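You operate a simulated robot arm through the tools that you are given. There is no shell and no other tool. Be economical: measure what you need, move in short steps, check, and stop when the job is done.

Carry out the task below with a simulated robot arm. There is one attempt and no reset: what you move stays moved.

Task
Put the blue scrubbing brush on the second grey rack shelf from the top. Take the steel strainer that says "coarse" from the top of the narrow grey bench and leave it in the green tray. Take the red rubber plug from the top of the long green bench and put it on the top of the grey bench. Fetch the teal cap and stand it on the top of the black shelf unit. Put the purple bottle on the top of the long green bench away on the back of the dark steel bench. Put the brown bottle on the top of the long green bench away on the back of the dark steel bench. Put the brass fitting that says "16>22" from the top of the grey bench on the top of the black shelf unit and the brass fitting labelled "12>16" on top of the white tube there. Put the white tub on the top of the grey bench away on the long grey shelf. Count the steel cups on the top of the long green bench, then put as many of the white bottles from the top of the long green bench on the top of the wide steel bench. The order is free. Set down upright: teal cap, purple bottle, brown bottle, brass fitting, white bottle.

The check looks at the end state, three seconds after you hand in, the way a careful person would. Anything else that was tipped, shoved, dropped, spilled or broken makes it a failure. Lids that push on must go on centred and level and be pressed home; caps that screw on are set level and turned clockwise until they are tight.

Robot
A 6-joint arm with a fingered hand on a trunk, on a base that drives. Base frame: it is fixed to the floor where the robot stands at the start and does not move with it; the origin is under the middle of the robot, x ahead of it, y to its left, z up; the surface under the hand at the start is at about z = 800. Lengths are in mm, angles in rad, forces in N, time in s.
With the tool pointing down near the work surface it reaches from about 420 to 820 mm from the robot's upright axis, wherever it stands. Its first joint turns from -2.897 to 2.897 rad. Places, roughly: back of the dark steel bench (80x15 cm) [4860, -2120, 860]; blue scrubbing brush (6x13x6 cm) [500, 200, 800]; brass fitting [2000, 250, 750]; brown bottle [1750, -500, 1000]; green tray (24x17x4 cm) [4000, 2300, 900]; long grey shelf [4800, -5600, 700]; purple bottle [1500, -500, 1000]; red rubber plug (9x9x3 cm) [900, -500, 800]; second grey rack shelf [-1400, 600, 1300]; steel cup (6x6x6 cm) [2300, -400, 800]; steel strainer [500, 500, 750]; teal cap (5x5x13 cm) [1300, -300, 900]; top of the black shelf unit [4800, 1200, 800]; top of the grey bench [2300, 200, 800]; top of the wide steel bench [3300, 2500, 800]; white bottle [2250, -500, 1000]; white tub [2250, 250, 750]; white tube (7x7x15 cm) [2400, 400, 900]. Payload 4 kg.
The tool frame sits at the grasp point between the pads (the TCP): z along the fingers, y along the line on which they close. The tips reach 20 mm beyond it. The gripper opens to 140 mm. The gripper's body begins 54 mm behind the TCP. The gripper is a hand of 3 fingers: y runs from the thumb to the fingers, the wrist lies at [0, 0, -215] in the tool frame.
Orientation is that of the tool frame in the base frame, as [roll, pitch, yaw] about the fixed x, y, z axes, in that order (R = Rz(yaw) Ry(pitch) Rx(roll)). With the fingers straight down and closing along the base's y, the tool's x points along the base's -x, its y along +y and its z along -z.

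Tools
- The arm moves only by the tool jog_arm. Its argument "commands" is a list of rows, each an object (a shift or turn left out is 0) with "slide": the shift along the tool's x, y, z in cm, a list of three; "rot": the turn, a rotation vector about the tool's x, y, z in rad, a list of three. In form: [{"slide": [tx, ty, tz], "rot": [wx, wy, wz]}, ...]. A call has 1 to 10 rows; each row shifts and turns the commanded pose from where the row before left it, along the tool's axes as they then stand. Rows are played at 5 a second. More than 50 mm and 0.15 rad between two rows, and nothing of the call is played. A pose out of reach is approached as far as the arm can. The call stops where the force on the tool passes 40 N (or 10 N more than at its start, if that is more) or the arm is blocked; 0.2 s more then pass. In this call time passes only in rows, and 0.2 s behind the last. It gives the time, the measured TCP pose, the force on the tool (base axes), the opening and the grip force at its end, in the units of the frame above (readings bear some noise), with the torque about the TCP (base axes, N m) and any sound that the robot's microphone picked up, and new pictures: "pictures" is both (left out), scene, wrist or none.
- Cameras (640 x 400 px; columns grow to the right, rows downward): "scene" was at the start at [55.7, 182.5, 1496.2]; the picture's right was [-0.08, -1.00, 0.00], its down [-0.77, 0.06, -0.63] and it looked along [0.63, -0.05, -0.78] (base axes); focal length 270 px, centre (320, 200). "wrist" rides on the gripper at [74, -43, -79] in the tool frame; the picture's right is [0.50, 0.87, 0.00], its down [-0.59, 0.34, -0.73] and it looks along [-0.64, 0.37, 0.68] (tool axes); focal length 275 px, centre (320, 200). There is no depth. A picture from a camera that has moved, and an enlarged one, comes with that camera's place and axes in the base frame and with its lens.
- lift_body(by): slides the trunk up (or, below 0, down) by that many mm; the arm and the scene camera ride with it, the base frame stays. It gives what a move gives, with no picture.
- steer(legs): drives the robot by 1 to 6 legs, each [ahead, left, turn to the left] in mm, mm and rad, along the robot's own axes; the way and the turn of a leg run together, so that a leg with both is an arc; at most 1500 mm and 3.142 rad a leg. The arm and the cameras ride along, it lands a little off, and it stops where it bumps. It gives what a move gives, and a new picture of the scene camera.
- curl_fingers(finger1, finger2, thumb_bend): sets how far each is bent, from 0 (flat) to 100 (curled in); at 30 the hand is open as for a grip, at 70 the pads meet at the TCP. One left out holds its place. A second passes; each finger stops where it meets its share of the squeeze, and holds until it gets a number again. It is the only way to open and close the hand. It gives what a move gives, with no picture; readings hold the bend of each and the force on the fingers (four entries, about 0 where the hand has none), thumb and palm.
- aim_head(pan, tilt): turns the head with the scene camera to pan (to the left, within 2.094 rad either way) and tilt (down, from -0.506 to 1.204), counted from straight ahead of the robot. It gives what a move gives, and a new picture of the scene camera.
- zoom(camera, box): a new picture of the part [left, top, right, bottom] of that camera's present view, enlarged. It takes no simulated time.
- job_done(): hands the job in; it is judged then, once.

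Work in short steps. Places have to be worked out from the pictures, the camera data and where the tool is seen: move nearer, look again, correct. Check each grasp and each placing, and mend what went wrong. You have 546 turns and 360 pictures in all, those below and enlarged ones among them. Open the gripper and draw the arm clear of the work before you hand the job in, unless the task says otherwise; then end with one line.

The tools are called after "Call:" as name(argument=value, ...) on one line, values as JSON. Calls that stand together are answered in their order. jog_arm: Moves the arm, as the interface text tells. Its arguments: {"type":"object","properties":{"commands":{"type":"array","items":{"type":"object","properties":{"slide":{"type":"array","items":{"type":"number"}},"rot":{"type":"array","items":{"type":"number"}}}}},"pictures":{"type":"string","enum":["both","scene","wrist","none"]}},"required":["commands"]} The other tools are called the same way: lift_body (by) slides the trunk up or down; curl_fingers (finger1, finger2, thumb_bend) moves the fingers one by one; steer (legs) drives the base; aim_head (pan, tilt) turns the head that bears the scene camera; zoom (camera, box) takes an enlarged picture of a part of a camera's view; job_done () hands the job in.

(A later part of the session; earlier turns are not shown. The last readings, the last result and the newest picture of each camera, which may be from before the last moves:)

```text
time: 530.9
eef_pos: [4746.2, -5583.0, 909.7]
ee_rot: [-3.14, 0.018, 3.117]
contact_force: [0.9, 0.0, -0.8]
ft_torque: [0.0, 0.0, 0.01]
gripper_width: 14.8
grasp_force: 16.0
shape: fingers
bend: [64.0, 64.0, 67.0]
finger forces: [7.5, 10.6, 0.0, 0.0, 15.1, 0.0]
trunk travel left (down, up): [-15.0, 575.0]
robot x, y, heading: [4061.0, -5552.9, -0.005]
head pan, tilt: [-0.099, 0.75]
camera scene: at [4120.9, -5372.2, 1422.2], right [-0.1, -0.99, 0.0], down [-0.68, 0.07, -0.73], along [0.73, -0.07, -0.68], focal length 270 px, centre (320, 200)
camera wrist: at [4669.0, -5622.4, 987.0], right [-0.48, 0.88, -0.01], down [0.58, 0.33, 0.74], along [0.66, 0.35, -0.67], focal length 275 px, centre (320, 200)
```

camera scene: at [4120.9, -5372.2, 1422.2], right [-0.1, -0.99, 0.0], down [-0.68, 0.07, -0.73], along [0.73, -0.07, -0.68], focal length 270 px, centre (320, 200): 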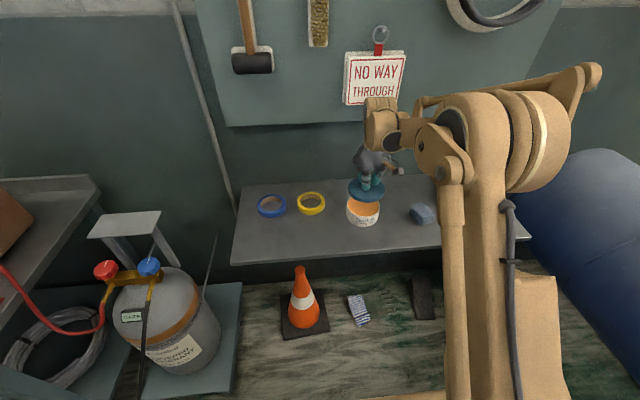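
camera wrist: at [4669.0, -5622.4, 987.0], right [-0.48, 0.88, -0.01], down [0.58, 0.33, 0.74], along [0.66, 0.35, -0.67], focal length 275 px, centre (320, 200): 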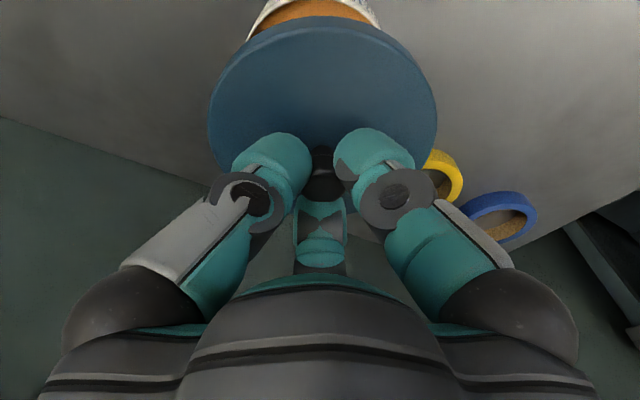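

I shift by (+16, +2) mm and lower to just above the rim for a check.

Call:
jog_arm(commands=[{"slide": [-1.6, 0.28, 2]}, {"slide": [0, 0, 2.5]}, {"slide": [0, 0, 1.2]}], pictures="none")

Call:
zoom(camera="scene", box=[330, 175, 400, 235])

Call:
zoom(camera="wrist", box=[180, 0, 460, 175])

```text
time: 531.7
eef_pos: [4764.6, -5582.3, 853.2]
ee_rot: [-3.14, 0.018, 3.116]
contact_force: [-0.5, -0.2, -1.4]
ft_torque: [-0.04, 0.0, 0.0]
gripper_width: 14.7
grasp_force: 16.5
shape: fingers
bend: [64.0, 64.0, 67.0]
finger forces: [7.4, 10.5, 0.0, 0.1, 15.0, 0.1]
trunk travel left (down, up): [-15.0, 575.0]
robot x, y, heading: [4060.7, -5551.5, 0.0]
head pan, tilt: [-0.099, 0.75]
```

```text
6.67 times, centred on (365, 205) of scene
camera zoom: at [4120.7, -5372.2, 1422.3], right [-0.1, -0.99, 0.0], down [-0.68, 0.07, -0.73], along [0.73, -0.07, -0.68], focal length 1802 px, centre (20, 167)
```

zoom: 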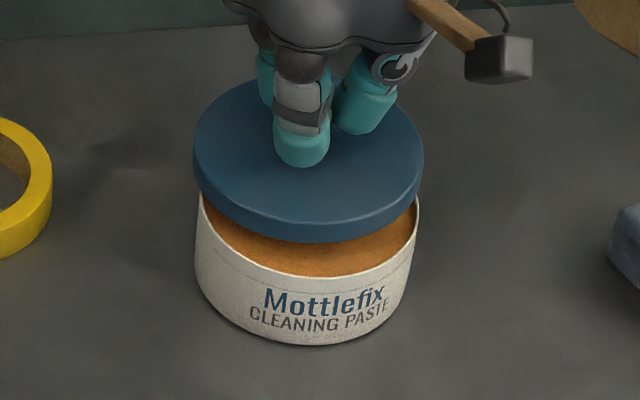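

```text
2.29 times, centred on (320, 88) of wrist
camera zoom: at [4687.3, -5622.1, 931.1], right [-0.48, 0.88, -0.01], down [0.58, 0.33, 0.74], along [0.66, 0.35, -0.67], focal length 629 px, centre (320, 457)
```

zoom: 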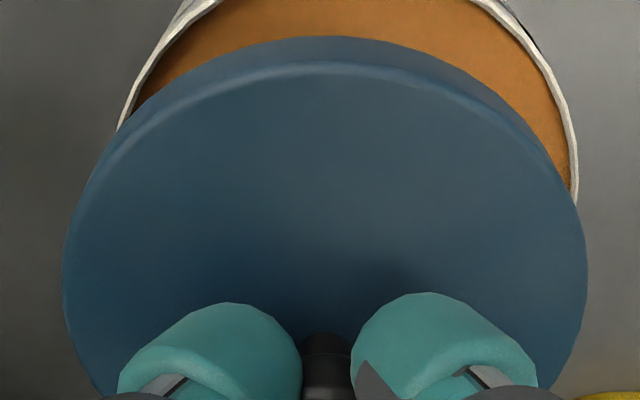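

The lid is ~11 mm too far in +x. I correct and re-check.

Call:
jog_arm(commands=[{"slide": [1.1, -0.15, 0.8]}], pictures="none")

Call:
zoom(camera="scene", box=[330, 175, 400, 235])

Call:
zoom(camera="wrist", box=[180, 0, 460, 175])

```text
time: 532.1
eef_pos: [4754.6, -5584.7, 846.1]
ee_rot: [-3.14, 0.019, 3.118]
contact_force: [-0.2, -0.2, -2.0]
ft_torque: [0.0, 0.01, -0.01]
gripper_width: 14.5
grasp_force: 16.7
shape: fingers
bend: [64.0, 64.0, 67.0]
finger forces: [7.4, 10.6, 0.0, 0.0, 15.1, 0.1]
trunk travel left (down, up): [-15.0, 575.0]
robot x, y, heading: [4058.6, -5551.9, -0.008]
head pan, tilt: [-0.099, 0.75]
```

```text
6.67 times, centred on (365, 205) of scene
camera zoom: at [4120.7, -5372.2, 1422.3], right [-0.1, -0.99, 0.0], down [-0.68, 0.07, -0.73], along [0.73, -0.07, -0.68], focal length 1802 px, centre (20, 167)
```

zoom: 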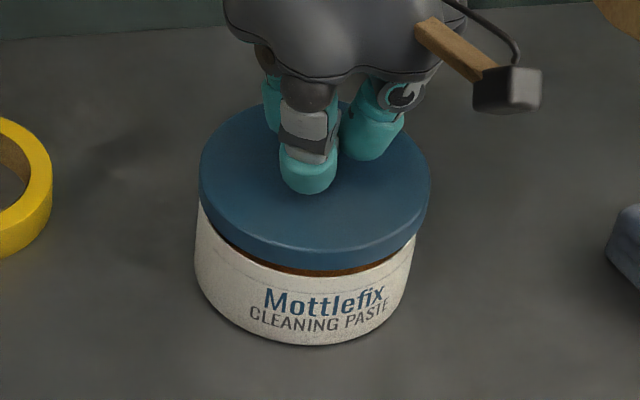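

```text
2.29 times, centred on (320, 88) of wrist
camera zoom: at [4676.4, -5623.8, 923.4], right [-0.48, 0.88, -0.01], down [0.58, 0.33, 0.74], along [0.66, 0.35, -0.67], focal length 629 px, centre (320, 457)
```

zoom: 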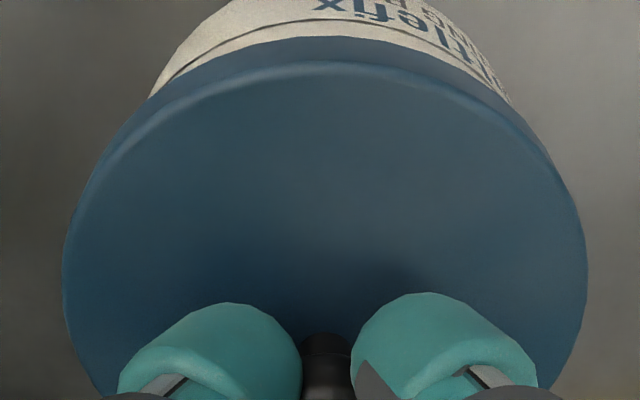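

Well aligned in both views. A +1.5 mm x touch-up, then I lower and press to snap.

Call:
jog_arm(commands=[{"slide": [-0.15, 0, 0.5]}, {"slide": [0, 0, 0.3]}, {"slide": [0, 0, 0.3]}, {"slide": [0, 0, 0.3]}, {"slide": [0, 0, 0.3]}, {"slide": [0, 0, 0.3]}, {"slide": [0, 0, 0.3]}, {"slide": [0, 0, 0.3]}], pictures="none")

Call:
zoom(camera="scene", box=[330, 175, 400, 235])

```text
time: 533.8
eef_pos: [4752.4, -5583.6, 826.7]
ee_rot: [-3.14, 0.022, 3.117]
contact_force: [0.9, 0.1, 31.2]
ft_torque: [0.16, -0.14, 0.01]
gripper_width: 13.9
grasp_force: 28.2
shape: fingers
bend: [64.0, 63.0, 67.0]
finger forces: [14.5, 19.4, 0.0, 0.1, 22.3, 0.0]
trunk travel left (down, up): [-15.0, 575.0]
robot x, y, heading: [4057.8, -5551.7, -0.001]
head pan, tilt: [-0.099, 0.75]
heard: snap
stopped in row 8: the force on the tool passed its limit at 44 N (the readings are from after the stop); the commanded pose is now the measured one
```

```text
6.67 times, centred on (365, 205) of scene
camera zoom: at [4117.2, -5372.1, 1422.7], right [-0.1, -0.99, 0.0], down [-0.68, 0.07, -0.73], along [0.73, -0.07, -0.68], focal length 1802 px, centre (20, 167)
```

zoom: 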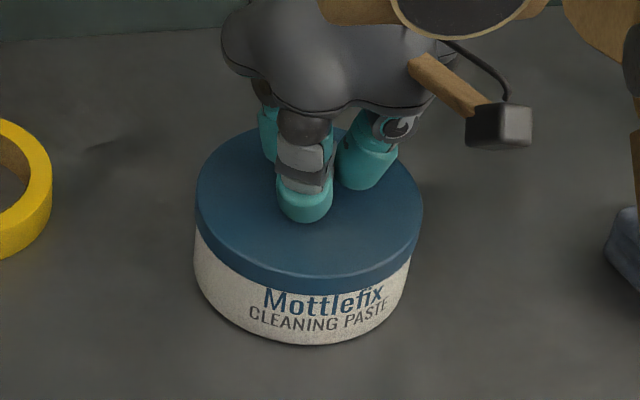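

Snap: the lid is on, centred and level. I release the knob evenly and rise.

Call:
curl_fingers(finger1=50, finger2=50, thumb_bend=50)

Call:
jog_arm(commands=[{"slide": [0, 0, -1]}, {"slide": [0, 0, -3]}, {"slide": [0, 0, -4]}, {"slide": [0, 0, -4]}, {"slide": [4, 0, 0]}, {"slide": [4, 0, 0]}], pictures="scene")

Call:
zoom(camera="scene", box=[330, 175, 400, 235])

```text
time: 534.8
eef_pos: [4756.3, -5584.7, 823.2]
ee_rot: [-3.141, 0.022, 3.118]
contact_force: [1.6, -3.8, 9.3]
ft_torque: [0.03, 0.27, 0.12]
gripper_width: 53.8
grasp_force: 4.5
shape: fingers
bend: [54.0, 50.0, 50.0]
finger forces: [9.7, 0.1, 0.0, 0.0, 0.0, 0.0]
trunk travel left (down, up): [-15.0, 575.0]
robot x, y, heading: [4057.5, -5552.6, -0.004]
head pan, tilt: [-0.099, 0.75]
```

```text
time: 536.1
eef_pos: [4672.8, -5581.0, 943.1]
ee_rot: [-3.138, 0.021, 3.116]
contact_force: [-0.1, 0.1, -0.1]
ft_torque: [0.01, 0.04, 0.02]
gripper_width: 63.2
grasp_force: 0.1
shape: fingers
bend: [50.0, 50.0, 50.0]
finger forces: [0.1, 0.1, 0.1, 0.1, 0.0, 0.0]
trunk travel left (down, up): [-15.0, 575.0]
robot x, y, heading: [4058.3, -5551.8, 0.003]
head pan, tilt: [-0.099, 0.75]
camera scene: at [4120.0, -5372.2, 1422.3], right [-0.1, -0.99, 0.0], down [-0.68, 0.07, -0.73], along [0.73, -0.07, -0.68], focal length 270 px, centre (320, 200)
```

scene: 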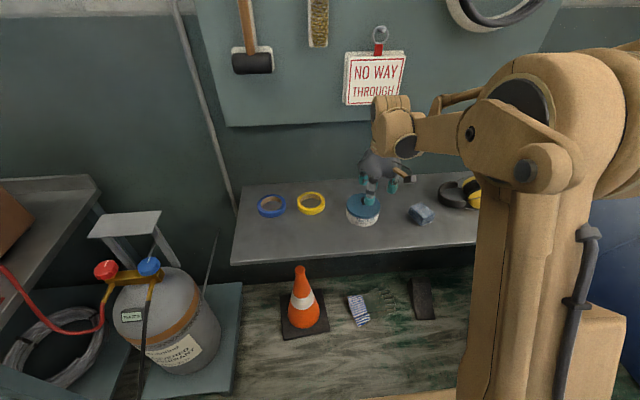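

```text
6.67 times, centred on (365, 205) of scene
camera zoom: at [4120.0, -5372.2, 1422.3], right [-0.1, -0.99, 0.0], down [-0.68, 0.07, -0.73], along [0.73, -0.07, -0.68], focal length 1802 px, centre (20, 167)
```

zoom: 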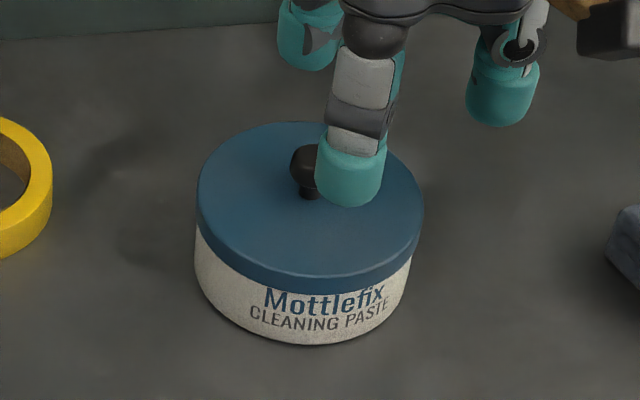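

The tub is finished. Next I go to the long green bench for the bottles.

Call:
steer(legs=[[-480, 0, 0], [0, 0, 1.571], [1500, 0, 0], [1500, 0, 0], [1290, 0, 0], [0, 0, 1.571]])

Call:
lift_body(by=300)

Call:
steer(legs=[[1500, 0, 0], [420, 0, 0], [0, 0, -1.571]])

```text
time: 566.8
eef_pos: [2957.3, -1251.4, 942.5]
ee_rot: [-3.14, 0.022, 0.005]
contact_force: [-0.2, 0.1, 0.5]
ft_torque: [0.0, 0.01, 0.02]
gripper_width: 63.0
grasp_force: 0.0
shape: fingers
bend: [50.0, 50.0, 50.0]
finger forces: [0.0, 0.0, 0.0, 0.0, 0.0, 0.1]
trunk travel left (down, up): [-15.0, 575.0]
robot x, y, heading: [3575.1, -1263.1, -3.113]
head pan, tilt: [-0.099, 0.75]
camera scene: at [3515.1, -1446.3, 1422.3], right [0.07, 1.0, 0.0], down [0.68, -0.05, -0.73], along [-0.73, 0.05, -0.68], focal length 270 px, centre (320, 200)
```

scene: 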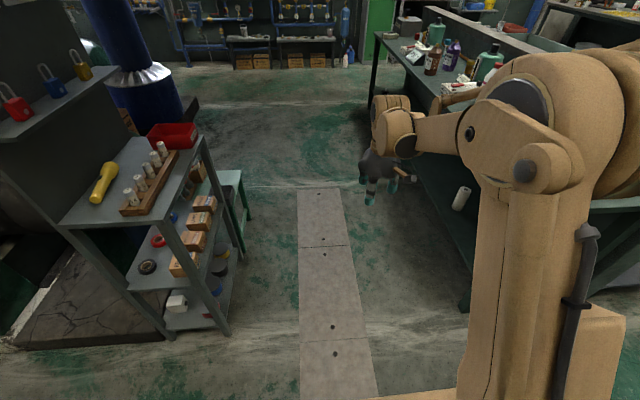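

```text
time: 569.8
eef_pos: [2956.8, -1250.9, 1243.2]
ee_rot: [-3.139, 0.021, 0.005]
contact_force: [-0.8, 0.0, -0.6]
ft_torque: [-0.02, 0.02, 0.02]
gripper_width: 63.2
grasp_force: 0.1
shape: fingers
bend: [50.0, 50.0, 50.0]
finger forces: [0.0, 0.0, 0.0, 0.0, 0.1, 0.1]
trunk travel left (down, up): [-315.0, 275.0]
robot x, y, heading: [3573.6, -1258.8, -3.112]
head pan, tilt: [-0.099, 0.75]
```

```text
time: 583.3
eef_pos: [1691.5, -668.1, 1243.8]
ee_rot: [-3.142, 0.022, -1.622]
contact_force: [0.7, -0.1, -0.4]
ft_torque: [0.0, -0.03, 0.0]
gripper_width: 63.4
grasp_force: 0.1
shape: fingers
bend: [50.0, 50.0, 50.0]
finger forces: [0.0, 0.0, 0.0, 0.0, 0.0, 0.1]
trunk travel left (down, up): [-315.0, 275.0]
robot x, y, heading: [1640.5, -1284.8, 1.544]
head pan, tilt: [-0.099, 0.75]
camera scene: at [1466.6, -1216.9, 1722.3], right [0.99, -0.13, 0.0], down [-0.09, -0.68, -0.73], along [0.09, 0.73, -0.68], focal length 270 px, centre (320, 200)
```

scene: 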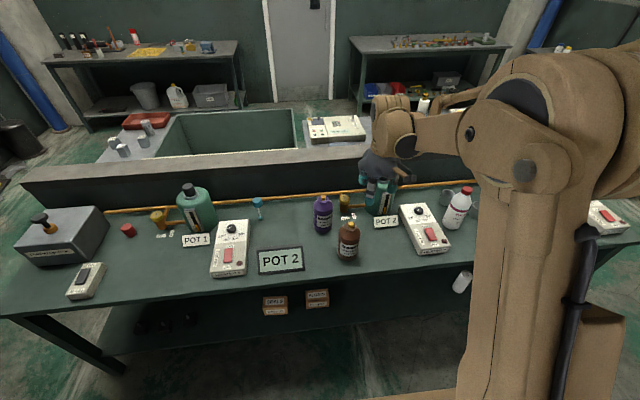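

I see the purple and brown bottles and a small teal item by pot 1. I zoom.

Call:
zoom(camera="scene", box=[230, 170, 430, 290])

```text
3.20 times, centred on (330, 230) of scene
camera zoom: at [1466.6, -1216.9, 1722.3], right [0.99, -0.13, 0.0], down [-0.09, -0.68, -0.73], along [0.09, 0.73, -0.68], focal length 865 px, centre (288, 104)
```

zoom: 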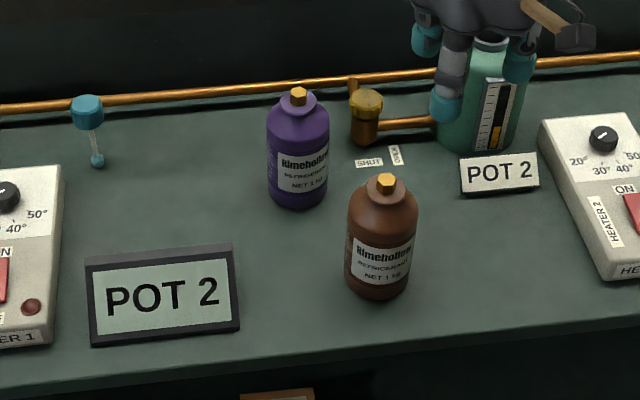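

Brown is at about [1659, -570], purple [1584, -406], tops near z 989. I line up over the brown one.

Call:
curl_fingers(finger1=30, finger2=30, thumb_bend=30)

Call:
steer(legs=[[110, 0, 0.02]])

Call:
lift_body(by=-130)

Call:
zoom(camera="wrist", box=[0, 0, 640, 400])

```text
time: 584.3
eef_pos: [1690.8, -667.5, 1243.0]
ee_rot: [-3.139, 0.021, -1.619]
contact_force: [0.3, 0.4, 0.6]
ft_torque: [0.04, 0.0, 0.01]
gripper_width: 123.9
grasp_force: 0.0
shape: fingers
bend: [30.0, 30.0, 30.0]
finger forces: [0.1, 0.1, 0.0, 0.0, 0.0, 0.1]
trunk travel left (down, up): [-315.0, 275.0]
robot x, y, heading: [1646.4, -1284.1, 1.542]
head pan, tilt: [-0.099, 0.75]
```

```text
time: 585.5
eef_pos: [1682.8, -554.4, 1242.1]
ee_rot: [-3.14, 0.02, -1.603]
contact_force: [-0.2, 0.7, -0.5]
ft_torque: [-0.01, -0.01, 0.04]
gripper_width: 124.3
grasp_force: 0.1
shape: fingers
bend: [30.0, 30.0, 30.0]
finger forces: [0.0, 0.1, 0.1, 0.0, 0.1, 0.1]
trunk travel left (down, up): [-315.0, 275.0]
robot x, y, heading: [1649.4, -1169.0, 1.56]
head pan, tilt: [-0.099, 0.75]
camera scene: at [1467.4, -1106.3, 1722.2], right [0.99, -0.11, 0.0], down [-0.07, -0.68, -0.73], along [0.08, 0.73, -0.68], focal length 270 px, centre (320, 200)
```

scene: 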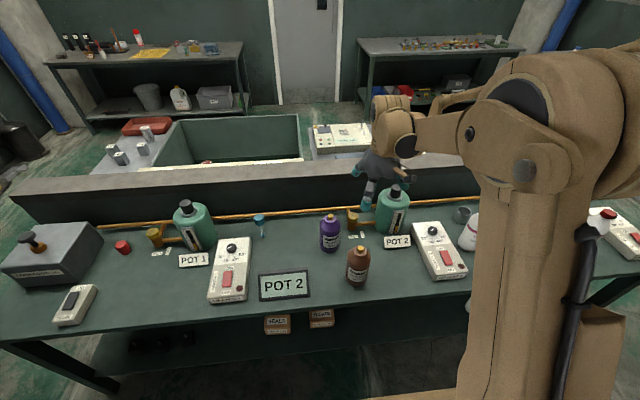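

```text
time: 587.1
eef_pos: [1683.2, -556.2, 1113.5]
ee_rot: [-3.139, 0.022, -1.604]
contact_force: [0.2, 0.1, 0.6]
ft_torque: [-0.01, 0.01, 0.01]
gripper_width: 124.4
grasp_force: 0.1
shape: fingers
bend: [30.0, 30.0, 30.0]
finger forces: [0.0, 0.0, 0.1, 0.0, 0.0, 0.0]
trunk travel left (down, up): [-185.0, 405.0]
robot x, y, heading: [1653.3, -1173.4, 1.561]
head pan, tilt: [-0.099, 0.75]
```

```text
1.00 times, centred on (320, 200) of wrist (not enlarged: the box is as wide or as high as the picture)
camera zoom: at [1721.7, -632.6, 1190.5], right [-0.88, -0.47, -0.01], down [-0.32, 0.58, 0.75], along [-0.34, 0.66, -0.67], focal length 275 px, centre (320, 200)
```

zoom: 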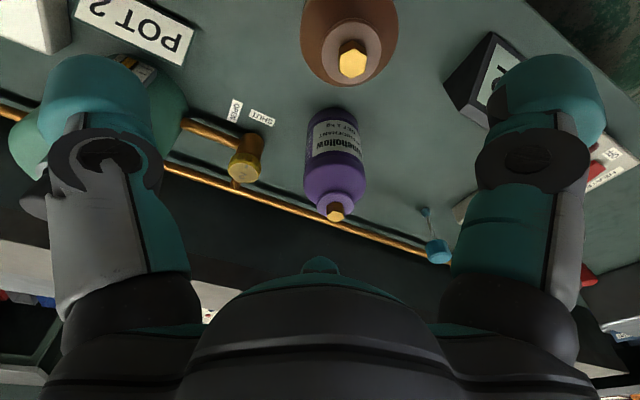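

The brown cap is ~27/12 mm off; I correct and descend some.

Call:
jog_arm(commands=[{"slide": [2.6, 1.2, 0]}, {"slide": [0, 0, 4]}, {"slide": [0, 0, 2]}], pictures="wrist")

```text
time: 587.9
eef_pos: [1669.9, -580.7, 1051.5]
ee_rot: [-3.138, 0.021, -1.605]
contact_force: [0.8, -0.6, 0.3]
ft_torque: [0.02, 0.01, -0.05]
gripper_width: 124.2
grasp_force: 0.0
shape: fingers
bend: [30.0, 30.0, 30.0]
finger forces: [0.1, 0.1, 0.1, 0.1, 0.0, 0.1]
trunk travel left (down, up): [-185.0, 405.0]
robot x, y, heading: [1649.5, -1175.8, 1.562]
head pan, tilt: [-0.099, 0.75]
camera wrist: at [1709.5, -656.5, 1129.3], right [-0.88, -0.47, -0.01], down [-0.32, 0.58, 0.75], along [-0.34, 0.66, -0.67], focal length 275 px, centre (320, 200)
```

wrist: 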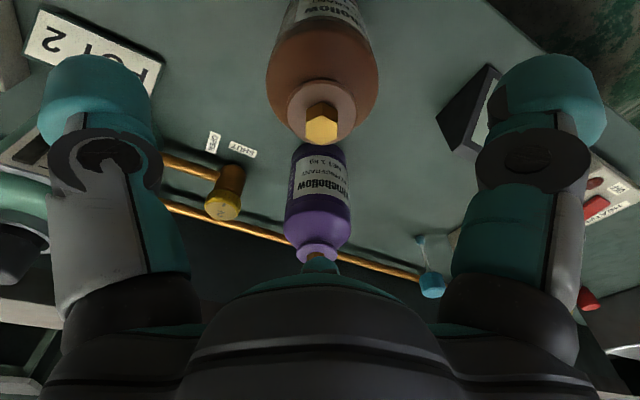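

Centred on the brown bottle. I descend so the palm nearly meets the cap.

Call:
jog_arm(commands=[{"slide": [0, 0, 4]}, {"slide": [0, 0, 3]}, {"slide": [0, 0, 2]}, {"slide": [0, 0, 1]}, {"slide": [0, 0, 0.5]}, {"slide": [0, 0, 0.5]}], pictures="wrist")

```text
time: 589.3
eef_pos: [1670.1, -580.0, 942.5]
ee_rot: [-3.141, 0.023, -1.605]
contact_force: [-0.3, -0.1, 0.2]
ft_torque: [0.0, 0.01, -0.04]
gripper_width: 124.2
grasp_force: 0.0
shape: fingers
bend: [30.0, 30.0, 30.0]
finger forces: [0.0, 0.1, 0.0, 0.0, 0.1, 0.0]
trunk travel left (down, up): [-185.0, 405.0]
robot x, y, heading: [1652.5, -1173.2, 1.559]
head pan, tilt: [-0.099, 0.75]
camera wrist: at [1708.9, -655.1, 1020.7], right [-0.88, -0.47, -0.01], down [-0.32, 0.58, 0.75], along [-0.34, 0.66, -0.67], focal length 275 px, centre (320, 200)
```

wrist: 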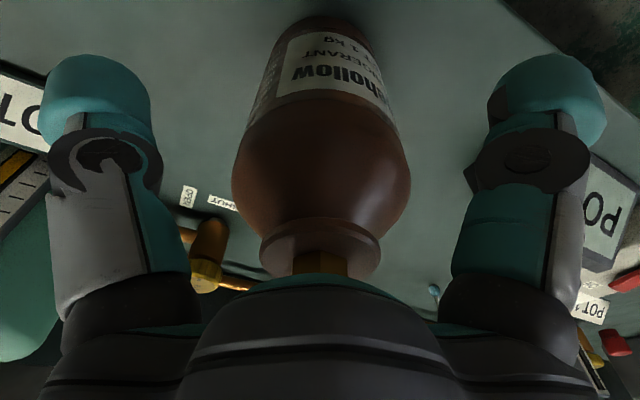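

The shoulder is at pad height. I close the hand and test-lift.

Call:
curl_fingers(finger1=75, finger2=75, thumb_bend=75)

Call:
jog_arm(commands=[{"slide": [0, 0, -0.5]}, {"slide": [0, 0, -1]}, {"slide": [0, 0, -1.5]}], pictures="wrist")

```text
time: 590.3
eef_pos: [1670.6, -579.7, 943.0]
ee_rot: [-3.139, 0.021, -1.602]
contact_force: [5.1, -4.2, 5.8]
ft_torque: [-0.11, -0.21, -0.06]
gripper_width: 53.8
grasp_force: 24.4
shape: fingers
bend: [51.0, 42.0, 57.0]
finger forces: [9.2, 13.1, 0.0, 0.1, 26.8, 0.0]
trunk travel left (down, up): [-185.0, 405.0]
robot x, y, heading: [1645.5, -1169.3, 1.559]
head pan, tilt: [-0.099, 0.75]
```

```text
time: 591.1
eef_pos: [1671.3, -579.0, 974.2]
ee_rot: [-3.142, 0.022, -1.604]
contact_force: [2.7, -1.1, 1.9]
ft_torque: [-0.02, 0.03, -0.03]
gripper_width: 25.5
grasp_force: 3.1
shape: fingers
bend: [56.0, 49.0, 69.0]
finger forces: [3.3, 2.8, 0.1, 0.0, 0.4, 0.1]
trunk travel left (down, up): [-185.0, 405.0]
robot x, y, heading: [1645.8, -1175.1, 1.559]
head pan, tilt: [-0.099, 0.75]
camera wrist: at [1710.4, -655.7, 1050.6], right [-0.88, -0.47, -0.01], down [-0.32, 0.58, 0.75], along [-0.34, 0.66, -0.67], focal length 275 px, centre (320, 200)
```

wrist: 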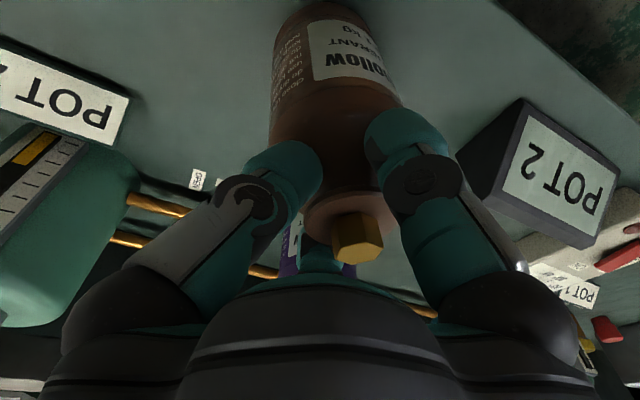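

The grip slipped upward on the shoulder. I open again and reassess.

Call:
curl_fingers(finger1=28, finger2=28, thumb_bend=28)

Call:
jog_arm(commands=[{"slide": [0, 0, -3]}, {"slide": [0, 0, -3]}], pictures="wrist")

```text
time: 592.1
eef_pos: [1670.4, -579.5, 973.1]
ee_rot: [-3.14, 0.021, -1.605]
contact_force: [0.1, -0.2, -0.4]
ft_torque: [0.02, 0.0, 0.0]
gripper_width: 127.9
grasp_force: 0.2
shape: fingers
bend: [28.0, 28.0, 28.0]
finger forces: [0.0, 0.1, 0.0, 0.1, 0.1, 0.0]
trunk travel left (down, up): [-185.0, 405.0]
robot x, y, heading: [1646.4, -1171.2, 1.56]
head pan, tilt: [-0.099, 0.75]
```

```text
time: 592.7
eef_pos: [1669.2, -580.4, 1033.9]
ee_rot: [-3.14, 0.021, -1.603]
contact_force: [-0.4, 0.4, -0.1]
ft_torque: [-0.01, -0.02, 0.01]
gripper_width: 127.7
grasp_force: 0.1
shape: fingers
bend: [28.0, 28.0, 28.0]
finger forces: [0.0, 0.1, 0.0, 0.0, 0.0, 0.0]
trunk travel left (down, up): [-185.0, 405.0]
robot x, y, heading: [1651.8, -1174.7, 1.559]
head pan, tilt: [-0.099, 0.75]
camera wrist: at [1709.1, -656.6, 1111.2], right [-0.88, -0.47, -0.01], down [-0.32, 0.58, 0.75], along [-0.34, 0.66, -0.67], focal length 275 px, centre (320, 200)
```

wrist: 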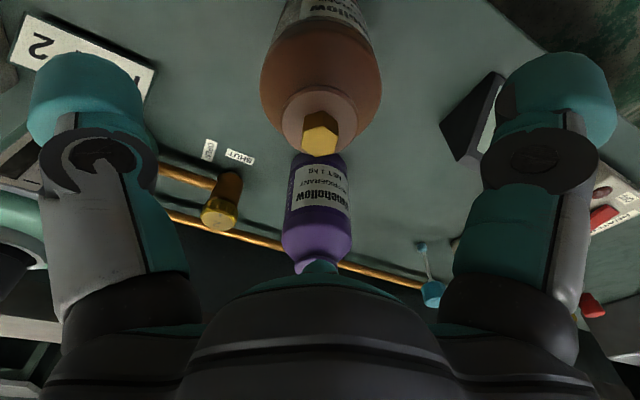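

The bottle stands undisturbed. I go deeper until the palm touches the cap, so the pads bear on the straight wall below the shoulder.

Call:
jog_arm(commands=[{"slide": [0, 0, 4]}, {"slide": [0, 0, 3]}, {"slide": [0, 0, 2]}, {"slide": [0, 0, 0.4]}, {"slide": [0, 0, 0.3]}, {"slide": [0, 0, 0.3]}, {"slide": [0, 0, 0.3]}, {"slide": [0, 0, 0.3]}], pictures="none")

```text
time: 594.5
eef_pos: [1671.4, -578.0, 926.8]
ee_rot: [-3.139, 0.02, -1.605]
contact_force: [-0.6, 0.2, -0.1]
ft_torque: [-0.03, 0.0, -0.01]
gripper_width: 127.8
grasp_force: 0.1
shape: fingers
bend: [28.0, 28.0, 28.0]
finger forces: [0.1, 0.1, 0.1, 0.1, 0.0, 0.0]
trunk travel left (down, up): [-185.0, 405.0]
robot x, y, heading: [1647.0, -1170.4, 1.563]
head pan, tilt: [-0.099, 0.75]
```

No palm contact yet at z 927; I continue in 3 mm steps.

Call:
jog_arm(commands=[{"slide": [0, 0, 0.3]}, {"slide": [0, 0, 0.3]}, {"slide": [0, 0, 0.3]}, {"slide": [0, 0, 0.3]}, {"slide": [0, 0, 0.3]}, {"slide": [0, 0, 0.3]}, {"slide": [0, 0, 0.3]}, {"slide": [0, 0, 0.3]}], pictures="none")

```text
time: 595.2
eef_pos: [1670.3, -580.0, 922.6]
ee_rot: [-3.139, 0.024, -1.604]
contact_force: [-0.6, 3.3, 32.5]
ft_torque: [-0.21, 0.07, -0.02]
gripper_width: 128.0
grasp_force: 16.0
shape: fingers
bend: [28.0, 28.0, 28.0]
finger forces: [0.0, 0.0, 0.0, 0.0, 0.0, 32.2]
trunk travel left (down, up): [-185.0, 405.0]
robot x, y, heading: [1648.5, -1174.0, 1.561]
head pan, tilt: [-0.099, 0.75]
stopped in row 3: the force on the tool passed its limit at 45 N (the readings are from after the stop); the commanded pose is now the measured one
```

Palm contact at z 922. I back off 2 mm, close, and test-lift.

Call:
jog_arm(commands=[{"slide": [0, 0, -0.3]}], pictures="none")

Call:
curl_fingers(finger1=80, finger2=80, thumb_bend=80)

Call:
jog_arm(commands=[{"slide": [0, 0, -0.5]}, {"slide": [0, 0, -1]}, {"slide": [0, 0, -1.5]}], pictures="wrist")

```text
time: 595.6
eef_pos: [1670.7, -580.8, 923.9]
ee_rot: [-3.139, 0.02, -1.605]
contact_force: [0.6, 0.4, 9.5]
ft_torque: [-0.02, 0.09, -0.04]
gripper_width: 127.7
grasp_force: 4.4
shape: fingers
bend: [28.0, 28.0, 28.0]
finger forces: [0.0, 0.1, 0.1, 0.0, 0.1, 9.1]
trunk travel left (down, up): [-185.0, 405.0]
robot x, y, heading: [1649.3, -1173.2, 1.561]
head pan, tilt: [-0.099, 0.75]
```

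```text
time: 596.6
eef_pos: [1669.7, -578.3, 924.4]
ee_rot: [-3.139, 0.022, -1.606]
contact_force: [5.3, 0.3, 5.3]
ft_torque: [-0.07, -0.61, 0.15]
gripper_width: 64.8
grasp_force: 35.7
shape: fingers
bend: [48.0, 42.0, 52.0]
finger forces: [11.4, 15.8, 0.0, 0.0, 34.8, 9.0]
trunk travel left (down, up): [-185.0, 405.0]
robot x, y, heading: [1653.8, -1170.8, 1.559]
head pan, tilt: [-0.099, 0.75]
```

```text
time: 597.4
eef_pos: [1670.4, -578.9, 955.0]
ee_rot: [-3.139, 0.02, -1.604]
contact_force: [-0.6, 0.1, -12.5]
ft_torque: [-0.07, -0.03, -0.02]
gripper_width: 63.3
grasp_force: 30.6
shape: fingers
bend: [48.0, 41.0, 53.0]
finger forces: [11.1, 17.4, 0.0, 0.0, 28.2, 5.2]
trunk travel left (down, up): [-185.0, 405.0]
robot x, y, heading: [1646.8, -1173.9, 1.559]
head pan, tilt: [-0.099, 0.75]
camera wrist: at [1709.1, -655.3, 1031.1], right [-0.88, -0.47, -0.01], down [-0.32, 0.58, 0.75], along [-0.34, 0.66, -0.67], focal length 275 px, centre (320, 200)
```

wrist: 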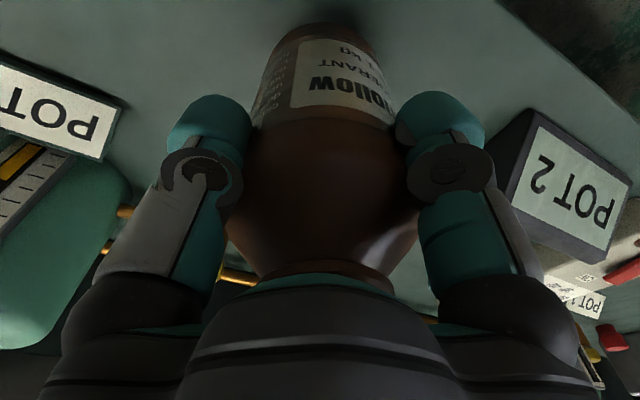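

Lifted (12.5 N). I raise it and carry it to the dark steel bench.

Call:
jog_arm(commands=[{"slide": [0, 0, -3]}, {"slide": [0, 0, -4]}, {"slide": [0, 0, -4]}, {"slide": [0, 0, -4]}], pictures="none")

Call:
steer(legs=[[-150, 0, 0], [0, 0, -1.56], [1500, 0, 0], [450, 0, 0], [0, -800, 0]])

Call:
aim_head(pan=0.1, tilt=0.6)

```text
time: 598.4
eef_pos: [1669.4, -583.8, 1102.0]
ee_rot: [-3.14, 0.02, -1.604]
contact_force: [-0.2, -1.3, -11.7]
ft_torque: [-0.04, -0.07, 0.01]
gripper_width: 63.1
grasp_force: 30.5
shape: fingers
bend: [48.0, 41.0, 53.0]
finger forces: [11.1, 17.8, 0.0, 0.0, 27.6, 4.7]
trunk travel left (down, up): [-185.0, 405.0]
robot x, y, heading: [1650.8, -1176.3, 1.561]
head pan, tilt: [-0.099, 0.75]
```

```text
time: 616.7
eef_pos: [4156.7, -2137.2, 1101.3]
ee_rot: [-3.141, 0.021, 3.093]
contact_force: [-0.2, 0.3, -12.5]
ft_torque: [-0.04, 0.12, 0.02]
gripper_width: 62.4
grasp_force: 28.9
shape: fingers
bend: [48.0, 41.0, 53.0]
finger forces: [9.8, 18.1, 0.0, 0.1, 26.7, 3.6]
trunk travel left (down, up): [-185.0, 405.0]
robot x, y, heading: [3569.2, -2107.1, -0.022]
head pan, tilt: [-0.099, 0.75]
camera scene: at [3636.2, -1929.5, 1592.3], right [-0.12, -0.99, 0.0], down [-0.68, 0.09, -0.73], along [0.72, -0.09, -0.68], focal length 270 px, centre (320, 200)
```

scene: 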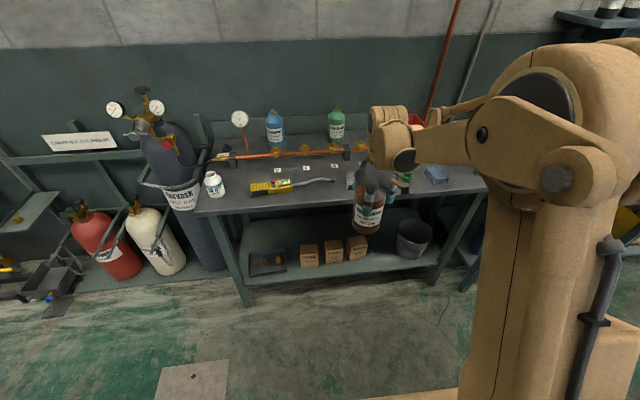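

```text
time: 617.4
eef_pos: [4156.2, -2137.4, 1101.5]
ee_rot: [-3.14, 0.021, 3.095]
contact_force: [0.4, 0.0, -11.7]
ft_torque: [-0.1, 0.08, -0.01]
gripper_width: 62.4
grasp_force: 28.6
shape: fingers
bend: [48.0, 41.0, 53.0]
finger forces: [9.8, 17.9, 0.0, 0.0, 26.7, 3.5]
trunk travel left (down, up): [-185.0, 405.0]
robot x, y, heading: [3565.0, -2108.4, -0.024]
head pan, tilt: [0.099, 0.6]
camera scene: at [3642.2, -1912.2, 1605.0], right [0.07, -1.0, 0.0], down [-0.56, -0.04, -0.82], along [0.82, 0.06, -0.57], focal length 270 px, centre (320, 200)
```

scene: 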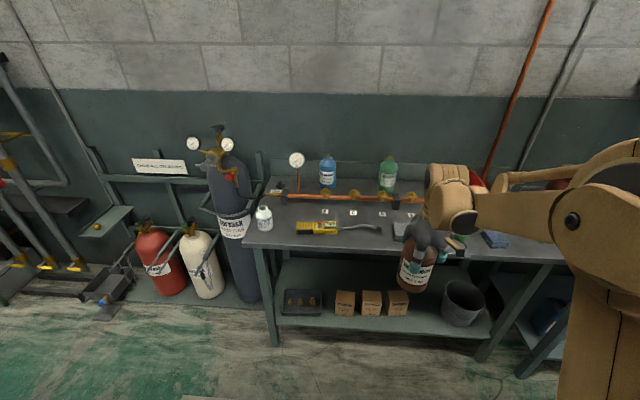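

Blue and green bottles stand on the back strip behind the copper pipe. I zoom there.

Call:
zoom(camera="scene", box=[250, 130, 450, 260])

```text
3.08 times, centred on (350, 195) of scene
camera zoom: at [3642.2, -1912.2, 1605.0], right [0.07, -1.0, 0.0], down [-0.56, -0.04, -0.82], along [0.82, 0.06, -0.57], focal length 832 px, centre (228, 215)
```

zoom: 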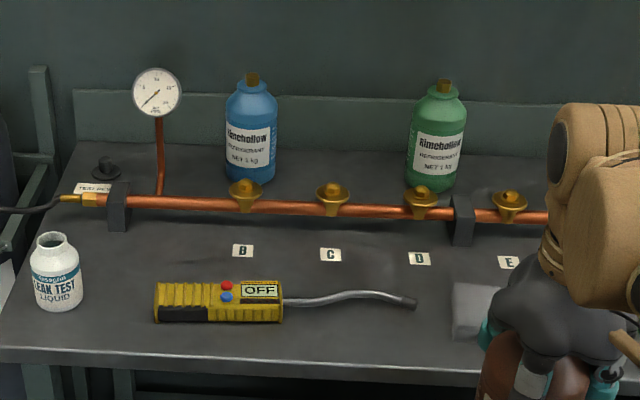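

The gap between the blue and green bottles (y≈-2013) suits the brown one. I approach.

Call:
steer(legs=[[540, 90, 0.023]])

Call:
zoom(camera="wrist", box=[0, 0, 640, 400])

```text
time: 620.5
eef_pos: [4694.7, -2040.5, 1100.5]
ee_rot: [-3.139, 0.019, 3.114]
contact_force: [0.5, -0.4, -12.9]
ft_torque: [-0.06, 0.08, 0.04]
gripper_width: 62.2
grasp_force: 28.5
shape: fingers
bend: [48.0, 41.0, 53.0]
finger forces: [9.8, 18.3, 0.0, 0.0, 26.5, 3.4]
trunk travel left (down, up): [-185.0, 405.0]
robot x, y, heading: [4102.0, -2022.8, -0.003]
head pan, tilt: [0.099, 0.6]
camera scene: at [4174.7, -1826.4, 1605.0], right [0.1, -1.0, 0.0], down [-0.56, -0.05, -0.82], along [0.82, 0.08, -0.57], focal length 270 px, centre (320, 200)
```

scene: 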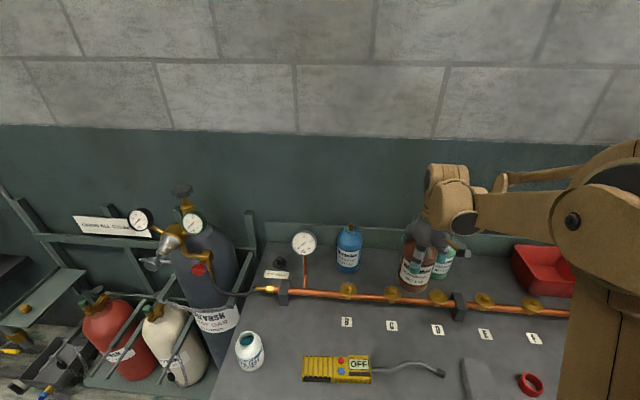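

```text
1.00 times, centred on (320, 200) of wrist (not enlarged: the box is as wide or as high as the picture)
camera zoom: at [4615.7, -2080.2, 1178.4], right [-0.48, 0.88, -0.01], down [0.58, 0.33, 0.75], along [0.66, 0.35, -0.67], focal length 275 px, centre (320, 200)
```

zoom: 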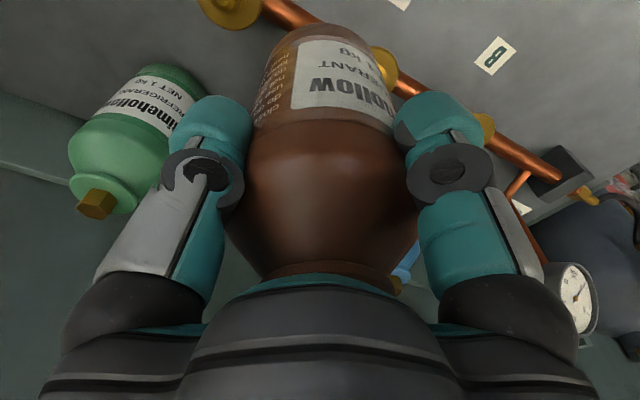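

Target [4832, -2013], in the gap on the back strip. I move over and lower.

Call:
jog_arm(commands=[{"slide": [-3.4, 0.8, 0]}, {"slide": [-3.4, 0.8, 0]}, {"slide": [-3.4, 0.8, 0]}, {"slide": [-3.4, 0.8, 0]}, {"slide": [0, 0, 4]}, {"slide": [0, 0, 3]}], pictures="both")

```text
time: 621.9
eef_pos: [4831.8, -2012.7, 1034.1]
ee_rot: [-3.14, 0.02, 3.114]
contact_force: [0.6, 0.1, -12.7]
ft_torque: [-0.08, 0.08, 0.01]
gripper_width: 61.9
grasp_force: 28.0
shape: fingers
bend: [48.0, 41.0, 53.0]
finger forces: [10.1, 18.0, 0.0, 0.1, 25.1, 2.6]
trunk travel left (down, up): [-185.0, 405.0]
robot x, y, heading: [4105.7, -2020.5, -0.001]
head pan, tilt: [0.099, 0.6]
camera scene: at [4175.1, -1826.5, 1605.0], right [0.1, -1.0, 0.0], down [-0.56, -0.05, -0.82], along [0.82, 0.08, -0.57], focal length 270 px, centre (320, 200)
camera wrist: at [4754.9, -2053.2, 1111.2], right [-0.48, 0.88, -0.01], down [0.58, 0.33, 0.75], along [0.66, 0.35, -0.67], focal length 275 px, centre (320, 200)
```

scene: 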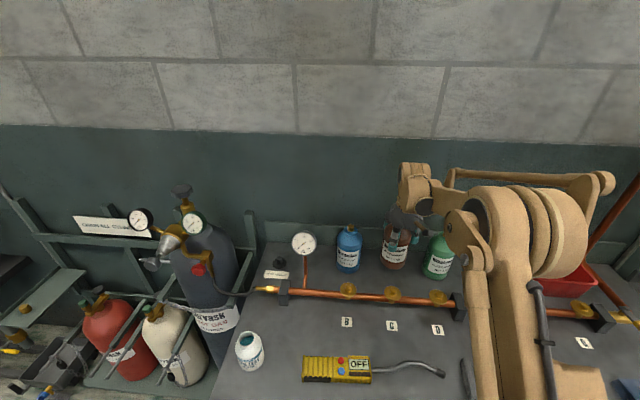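
wrist: 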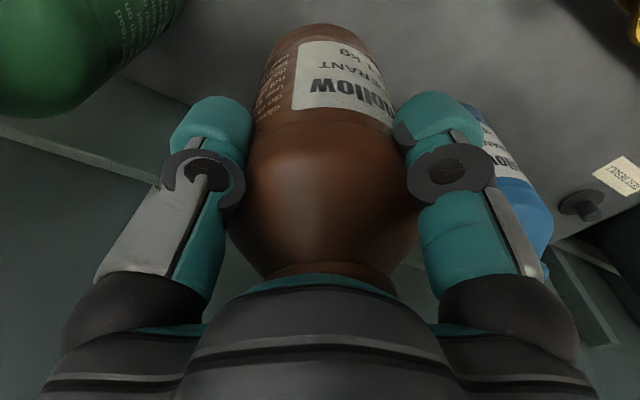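

Lined up. I lower with fine steps to contact.

Call:
jog_arm(commands=[{"slide": [0, 0, 2]}, {"slide": [0, 0, 1]}, {"slide": [0, 0, 0.5]}, {"slide": [0, 0, 0.4]}, {"slide": [0, 0, 0.4]}, {"slide": [0, 0, 0.4]}, {"slide": [0, 0, 0.4]}, {"slide": [0, 0, 0.4]}, {"slide": [0, 0, 0.4]}, {"slide": [0, 0, 0.4]}], pictures="none")

```text
time: 623.7
eef_pos: [4832.1, -2014.3, 984.2]
ee_rot: [-3.139, 0.024, 3.115]
contact_force: [6.8, -1.9, 28.8]
ft_torque: [0.25, 0.29, -0.02]
gripper_width: 60.7
grasp_force: 35.3
shape: fingers
bend: [48.0, 40.0, 54.0]
finger forces: [11.8, 20.2, 0.0, 0.0, 26.3, 13.2]
trunk travel left (down, up): [-185.0, 405.0]
robot x, y, heading: [4105.6, -2023.0, -0.003]
head pan, tilt: [0.099, 0.6]
stopped in row 9: the force on the tool passed its limit at 46 N (the readings are from after the stop); the commanded pose is now the measured one
```

Contact. I ease off and open moderately, then rise.

Call:
jog_arm(commands=[{"slide": [0, 0, -0.2]}], pictures="none")

Call:
curl_fingers(finger1=36, finger2=34, thumb_bend=36)

Call:
jog_arm(commands=[{"slide": [0, 0, -1]}, {"slide": [0, 0, -3]}, {"slide": [0, 0, -4]}, {"slide": [0, 0, -4]}, {"slide": [4, 0, -1]}, {"slide": [4, 0, 0]}], pictures="scene")

```text
time: 624.1
eef_pos: [4830.8, -2014.6, 985.6]
ee_rot: [-3.139, 0.024, 3.114]
contact_force: [3.1, -3.2, 13.8]
ft_torque: [0.03, 0.19, 0.01]
gripper_width: 60.8
grasp_force: 32.7
shape: fingers
bend: [48.0, 40.0, 54.0]
finger forces: [11.5, 18.8, 0.0, 0.1, 26.3, 8.6]
trunk travel left (down, up): [-185.0, 405.0]
robot x, y, heading: [4108.8, -2021.6, -0.002]
head pan, tilt: [0.099, 0.6]
```

```text
time: 625.1
eef_pos: [4832.4, -2014.3, 984.7]
ee_rot: [-3.139, 0.024, 3.115]
contact_force: [2.6, -1.1, 8.7]
ft_torque: [0.15, 0.15, -0.06]
gripper_width: 106.9
grasp_force: 3.9
shape: fingers
bend: [36.0, 34.0, 36.0]
finger forces: [0.0, 0.1, 0.0, 0.0, 0.1, 8.6]
trunk travel left (down, up): [-185.0, 405.0]
robot x, y, heading: [4101.7, -2024.3, -0.002]
head pan, tilt: [0.099, 0.6]
```

```text
time: 626.5
eef_pos: [4749.4, -2010.9, 1111.7]
ee_rot: [-3.14, 0.026, 3.113]
contact_force: [-0.6, 0.5, -0.7]
ft_torque: [0.04, -0.01, 0.01]
gripper_width: 106.7
grasp_force: 0.0
shape: fingers
bend: [36.0, 34.0, 36.0]
finger forces: [0.0, 0.0, 0.1, 0.1, 0.0, 0.0]
trunk travel left (down, up): [-185.0, 405.0]
robot x, y, heading: [4103.5, -2023.6, -0.005]
head pan, tilt: [0.099, 0.6]
camera scene: at [4172.1, -1826.7, 1605.2], right [0.09, -1.0, 0.0], down [-0.56, -0.05, -0.83], along [0.82, 0.08, -0.56], focal length 270 px, centre (320, 200)
```

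scene: 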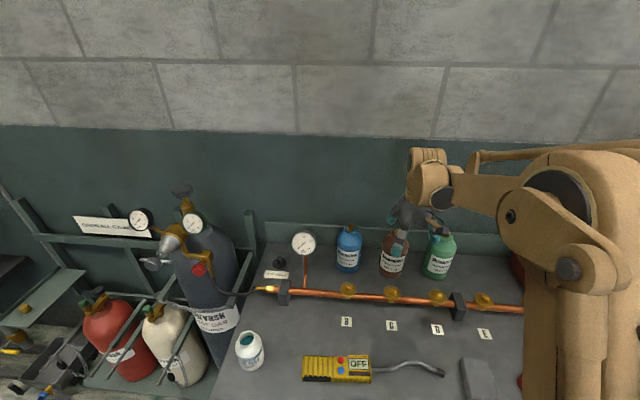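

Brown stands in the back row. Now the purple bottle at about [1587, -422].

Call:
steer(legs=[[-540, 0, 0], [0, 830, 0], [0, 0, 1.571], [0, 0, 1.571], [1500, 0, 0], [470, 0, 0]])

Call:
jog_arm(commands=[{"slide": [0, 0, -4]}, {"slide": [2, 0, -2]}], pictures="none")

```text
time: 650.6
eef_pos: [1000.2, -1219.2, 1112.3]
ee_rot: [-3.138, 0.023, -0.023]
contact_force: [0.0, 0.5, 0.4]
ft_torque: [0.02, -0.01, -0.04]
gripper_width: 106.7
grasp_force: 0.1
shape: fingers
bend: [36.0, 34.0, 36.0]
finger forces: [0.1, 0.0, 0.0, 0.1, 0.0, 0.0]
trunk travel left (down, up): [-185.0, 405.0]
robot x, y, heading: [1649.9, -1201.2, -3.142]
head pan, tilt: [0.099, 0.6]
camera scene: at [1578.9, -1402.8, 1605.1], right [-0.1, 0.99, 0.0], down [0.56, 0.06, -0.82], along [-0.82, -0.08, -0.57], focal length 270 px, centre (320, 200)
```

scene: 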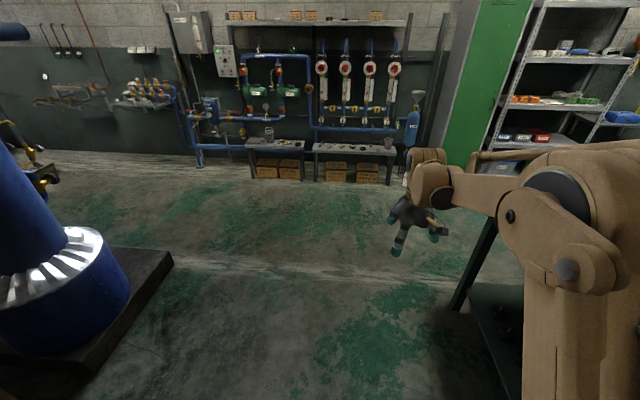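

```text
time: 651.2
eef_pos: [1025.7, -1221.7, 1171.4]
ee_rot: [-3.139, 0.026, -0.021]
contact_force: [-0.1, -0.3, 0.5]
ft_torque: [-0.02, 0.0, 0.01]
gripper_width: 106.7
grasp_force: 0.0
shape: fingers
bend: [36.0, 34.0, 36.0]
finger forces: [0.0, 0.0, 0.0, 0.1, 0.0, 0.1]
trunk travel left (down, up): [-185.0, 405.0]
robot x, y, heading: [1649.9, -1202.4, -3.137]
head pan, tilt: [0.099, 0.6]
```

Call:
steer(legs=[[45, 0, 0], [0, 0, -1.575], [150, 0, 0]])

Call:
zoom(camera="wrist", box=[0, 0, 640, 400])

```text
time: 656.8
eef_pos: [1572.4, -429.0, 1171.3]
ee_rot: [-3.138, 0.023, -1.577]
contact_force: [-0.1, -0.7, -0.6]
ft_torque: [-0.04, -0.02, 0.0]
gripper_width: 106.7
grasp_force: 0.1
shape: fingers
bend: [36.0, 34.0, 36.0]
finger forces: [0.0, 0.0, 0.0, 0.0, 0.0, 0.2]
trunk travel left (down, up): [-185.0, 405.0]
robot x, y, heading: [1598.1, -1054.2, 1.586]
head pan, tilt: [0.099, 0.6]
camera scene: at [1400.3, -987.6, 1605.0], right [0.99, 0.12, 0.0], down [0.07, -0.56, -0.82], along [-0.1, 0.82, -0.57], focal length 270 px, centre (320, 200)
```

scene: 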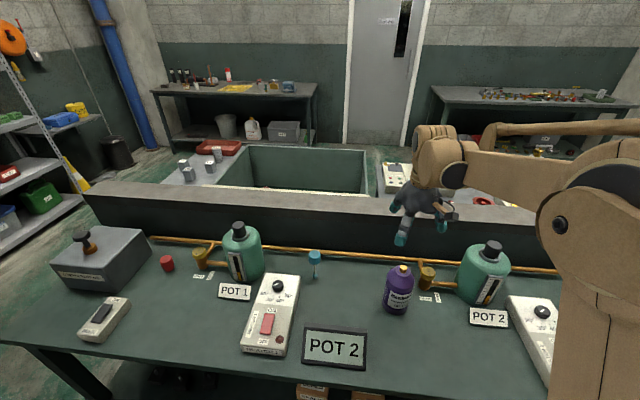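

```text
1.00 times, centred on (320, 200) of wrist (not enlarged: the box is as wide or as high as the picture)
camera zoom: at [1613.4, -503.6, 1248.1], right [-0.87, -0.49, -0.01], down [-0.34, 0.57, 0.75], along [-0.36, 0.65, -0.67], focal length 275 px, centre (320, 200)
```

zoom: 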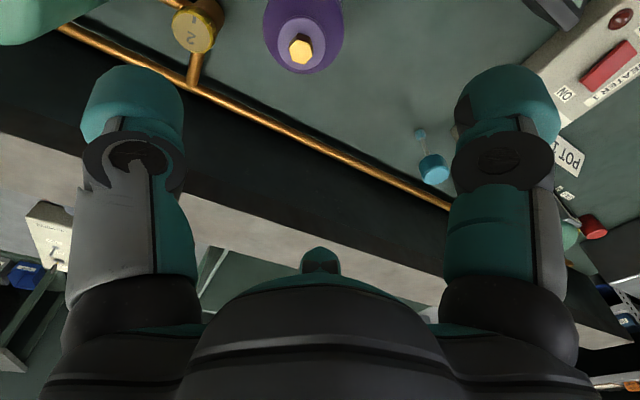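

Purple is ~17/10 mm off. I centre, open, and descend to z≈1000 for a check.

Call:
curl_fingers(finger1=28, finger2=28, thumb_bend=28)

Call:
jog_arm(commands=[{"slide": [-1.7, -1.05, 0]}, {"slide": [0, 0, 4.5]}, {"slide": [0, 0, 4.5]}, {"slide": [0, 0, 4]}], pictures="wrist")

```text
time: 657.8
eef_pos: [1571.8, -430.1, 1171.7]
ee_rot: [-3.138, 0.023, -1.575]
contact_force: [-0.1, -0.2, -0.1]
ft_torque: [0.0, -0.01, -0.01]
gripper_width: 127.6
grasp_force: 0.1
shape: fingers
bend: [28.0, 28.0, 28.0]
finger forces: [0.1, 0.0, 0.0, 0.1, 0.0, 0.0]
trunk travel left (down, up): [-185.0, 405.0]
robot x, y, heading: [1603.5, -1053.7, 1.593]
head pan, tilt: [0.099, 0.6]
```

```text
time: 658.8
eef_pos: [1584.3, -408.3, 1042.8]
ee_rot: [-3.139, 0.023, -1.575]
contact_force: [-0.2, -0.1, 0.6]
ft_torque: [0.0, 0.02, 0.03]
gripper_width: 128.0
grasp_force: 0.1
shape: fingers
bend: [28.0, 28.0, 28.0]
finger forces: [0.1, 0.1, 0.0, 0.0, 0.0, 0.0]
trunk travel left (down, up): [-185.0, 405.0]
robot x, y, heading: [1599.2, -1051.1, 1.589]
head pan, tilt: [0.099, 0.6]
camera wrist: at [1625.2, -484.0, 1120.8], right [-0.87, -0.49, -0.01], down [-0.34, 0.57, 0.75], along [-0.36, 0.65, -0.66], focal length 275 px, centre (320, 200)
```

wrist: 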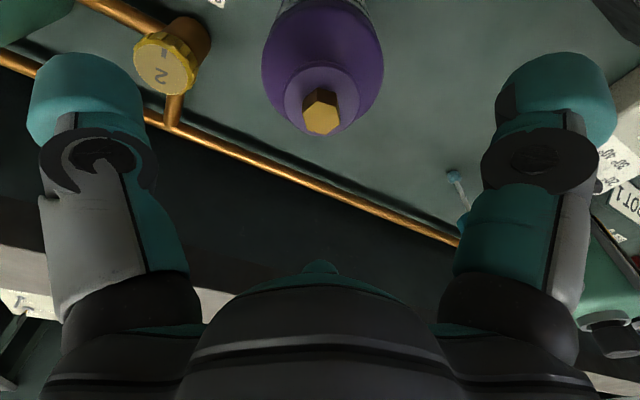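

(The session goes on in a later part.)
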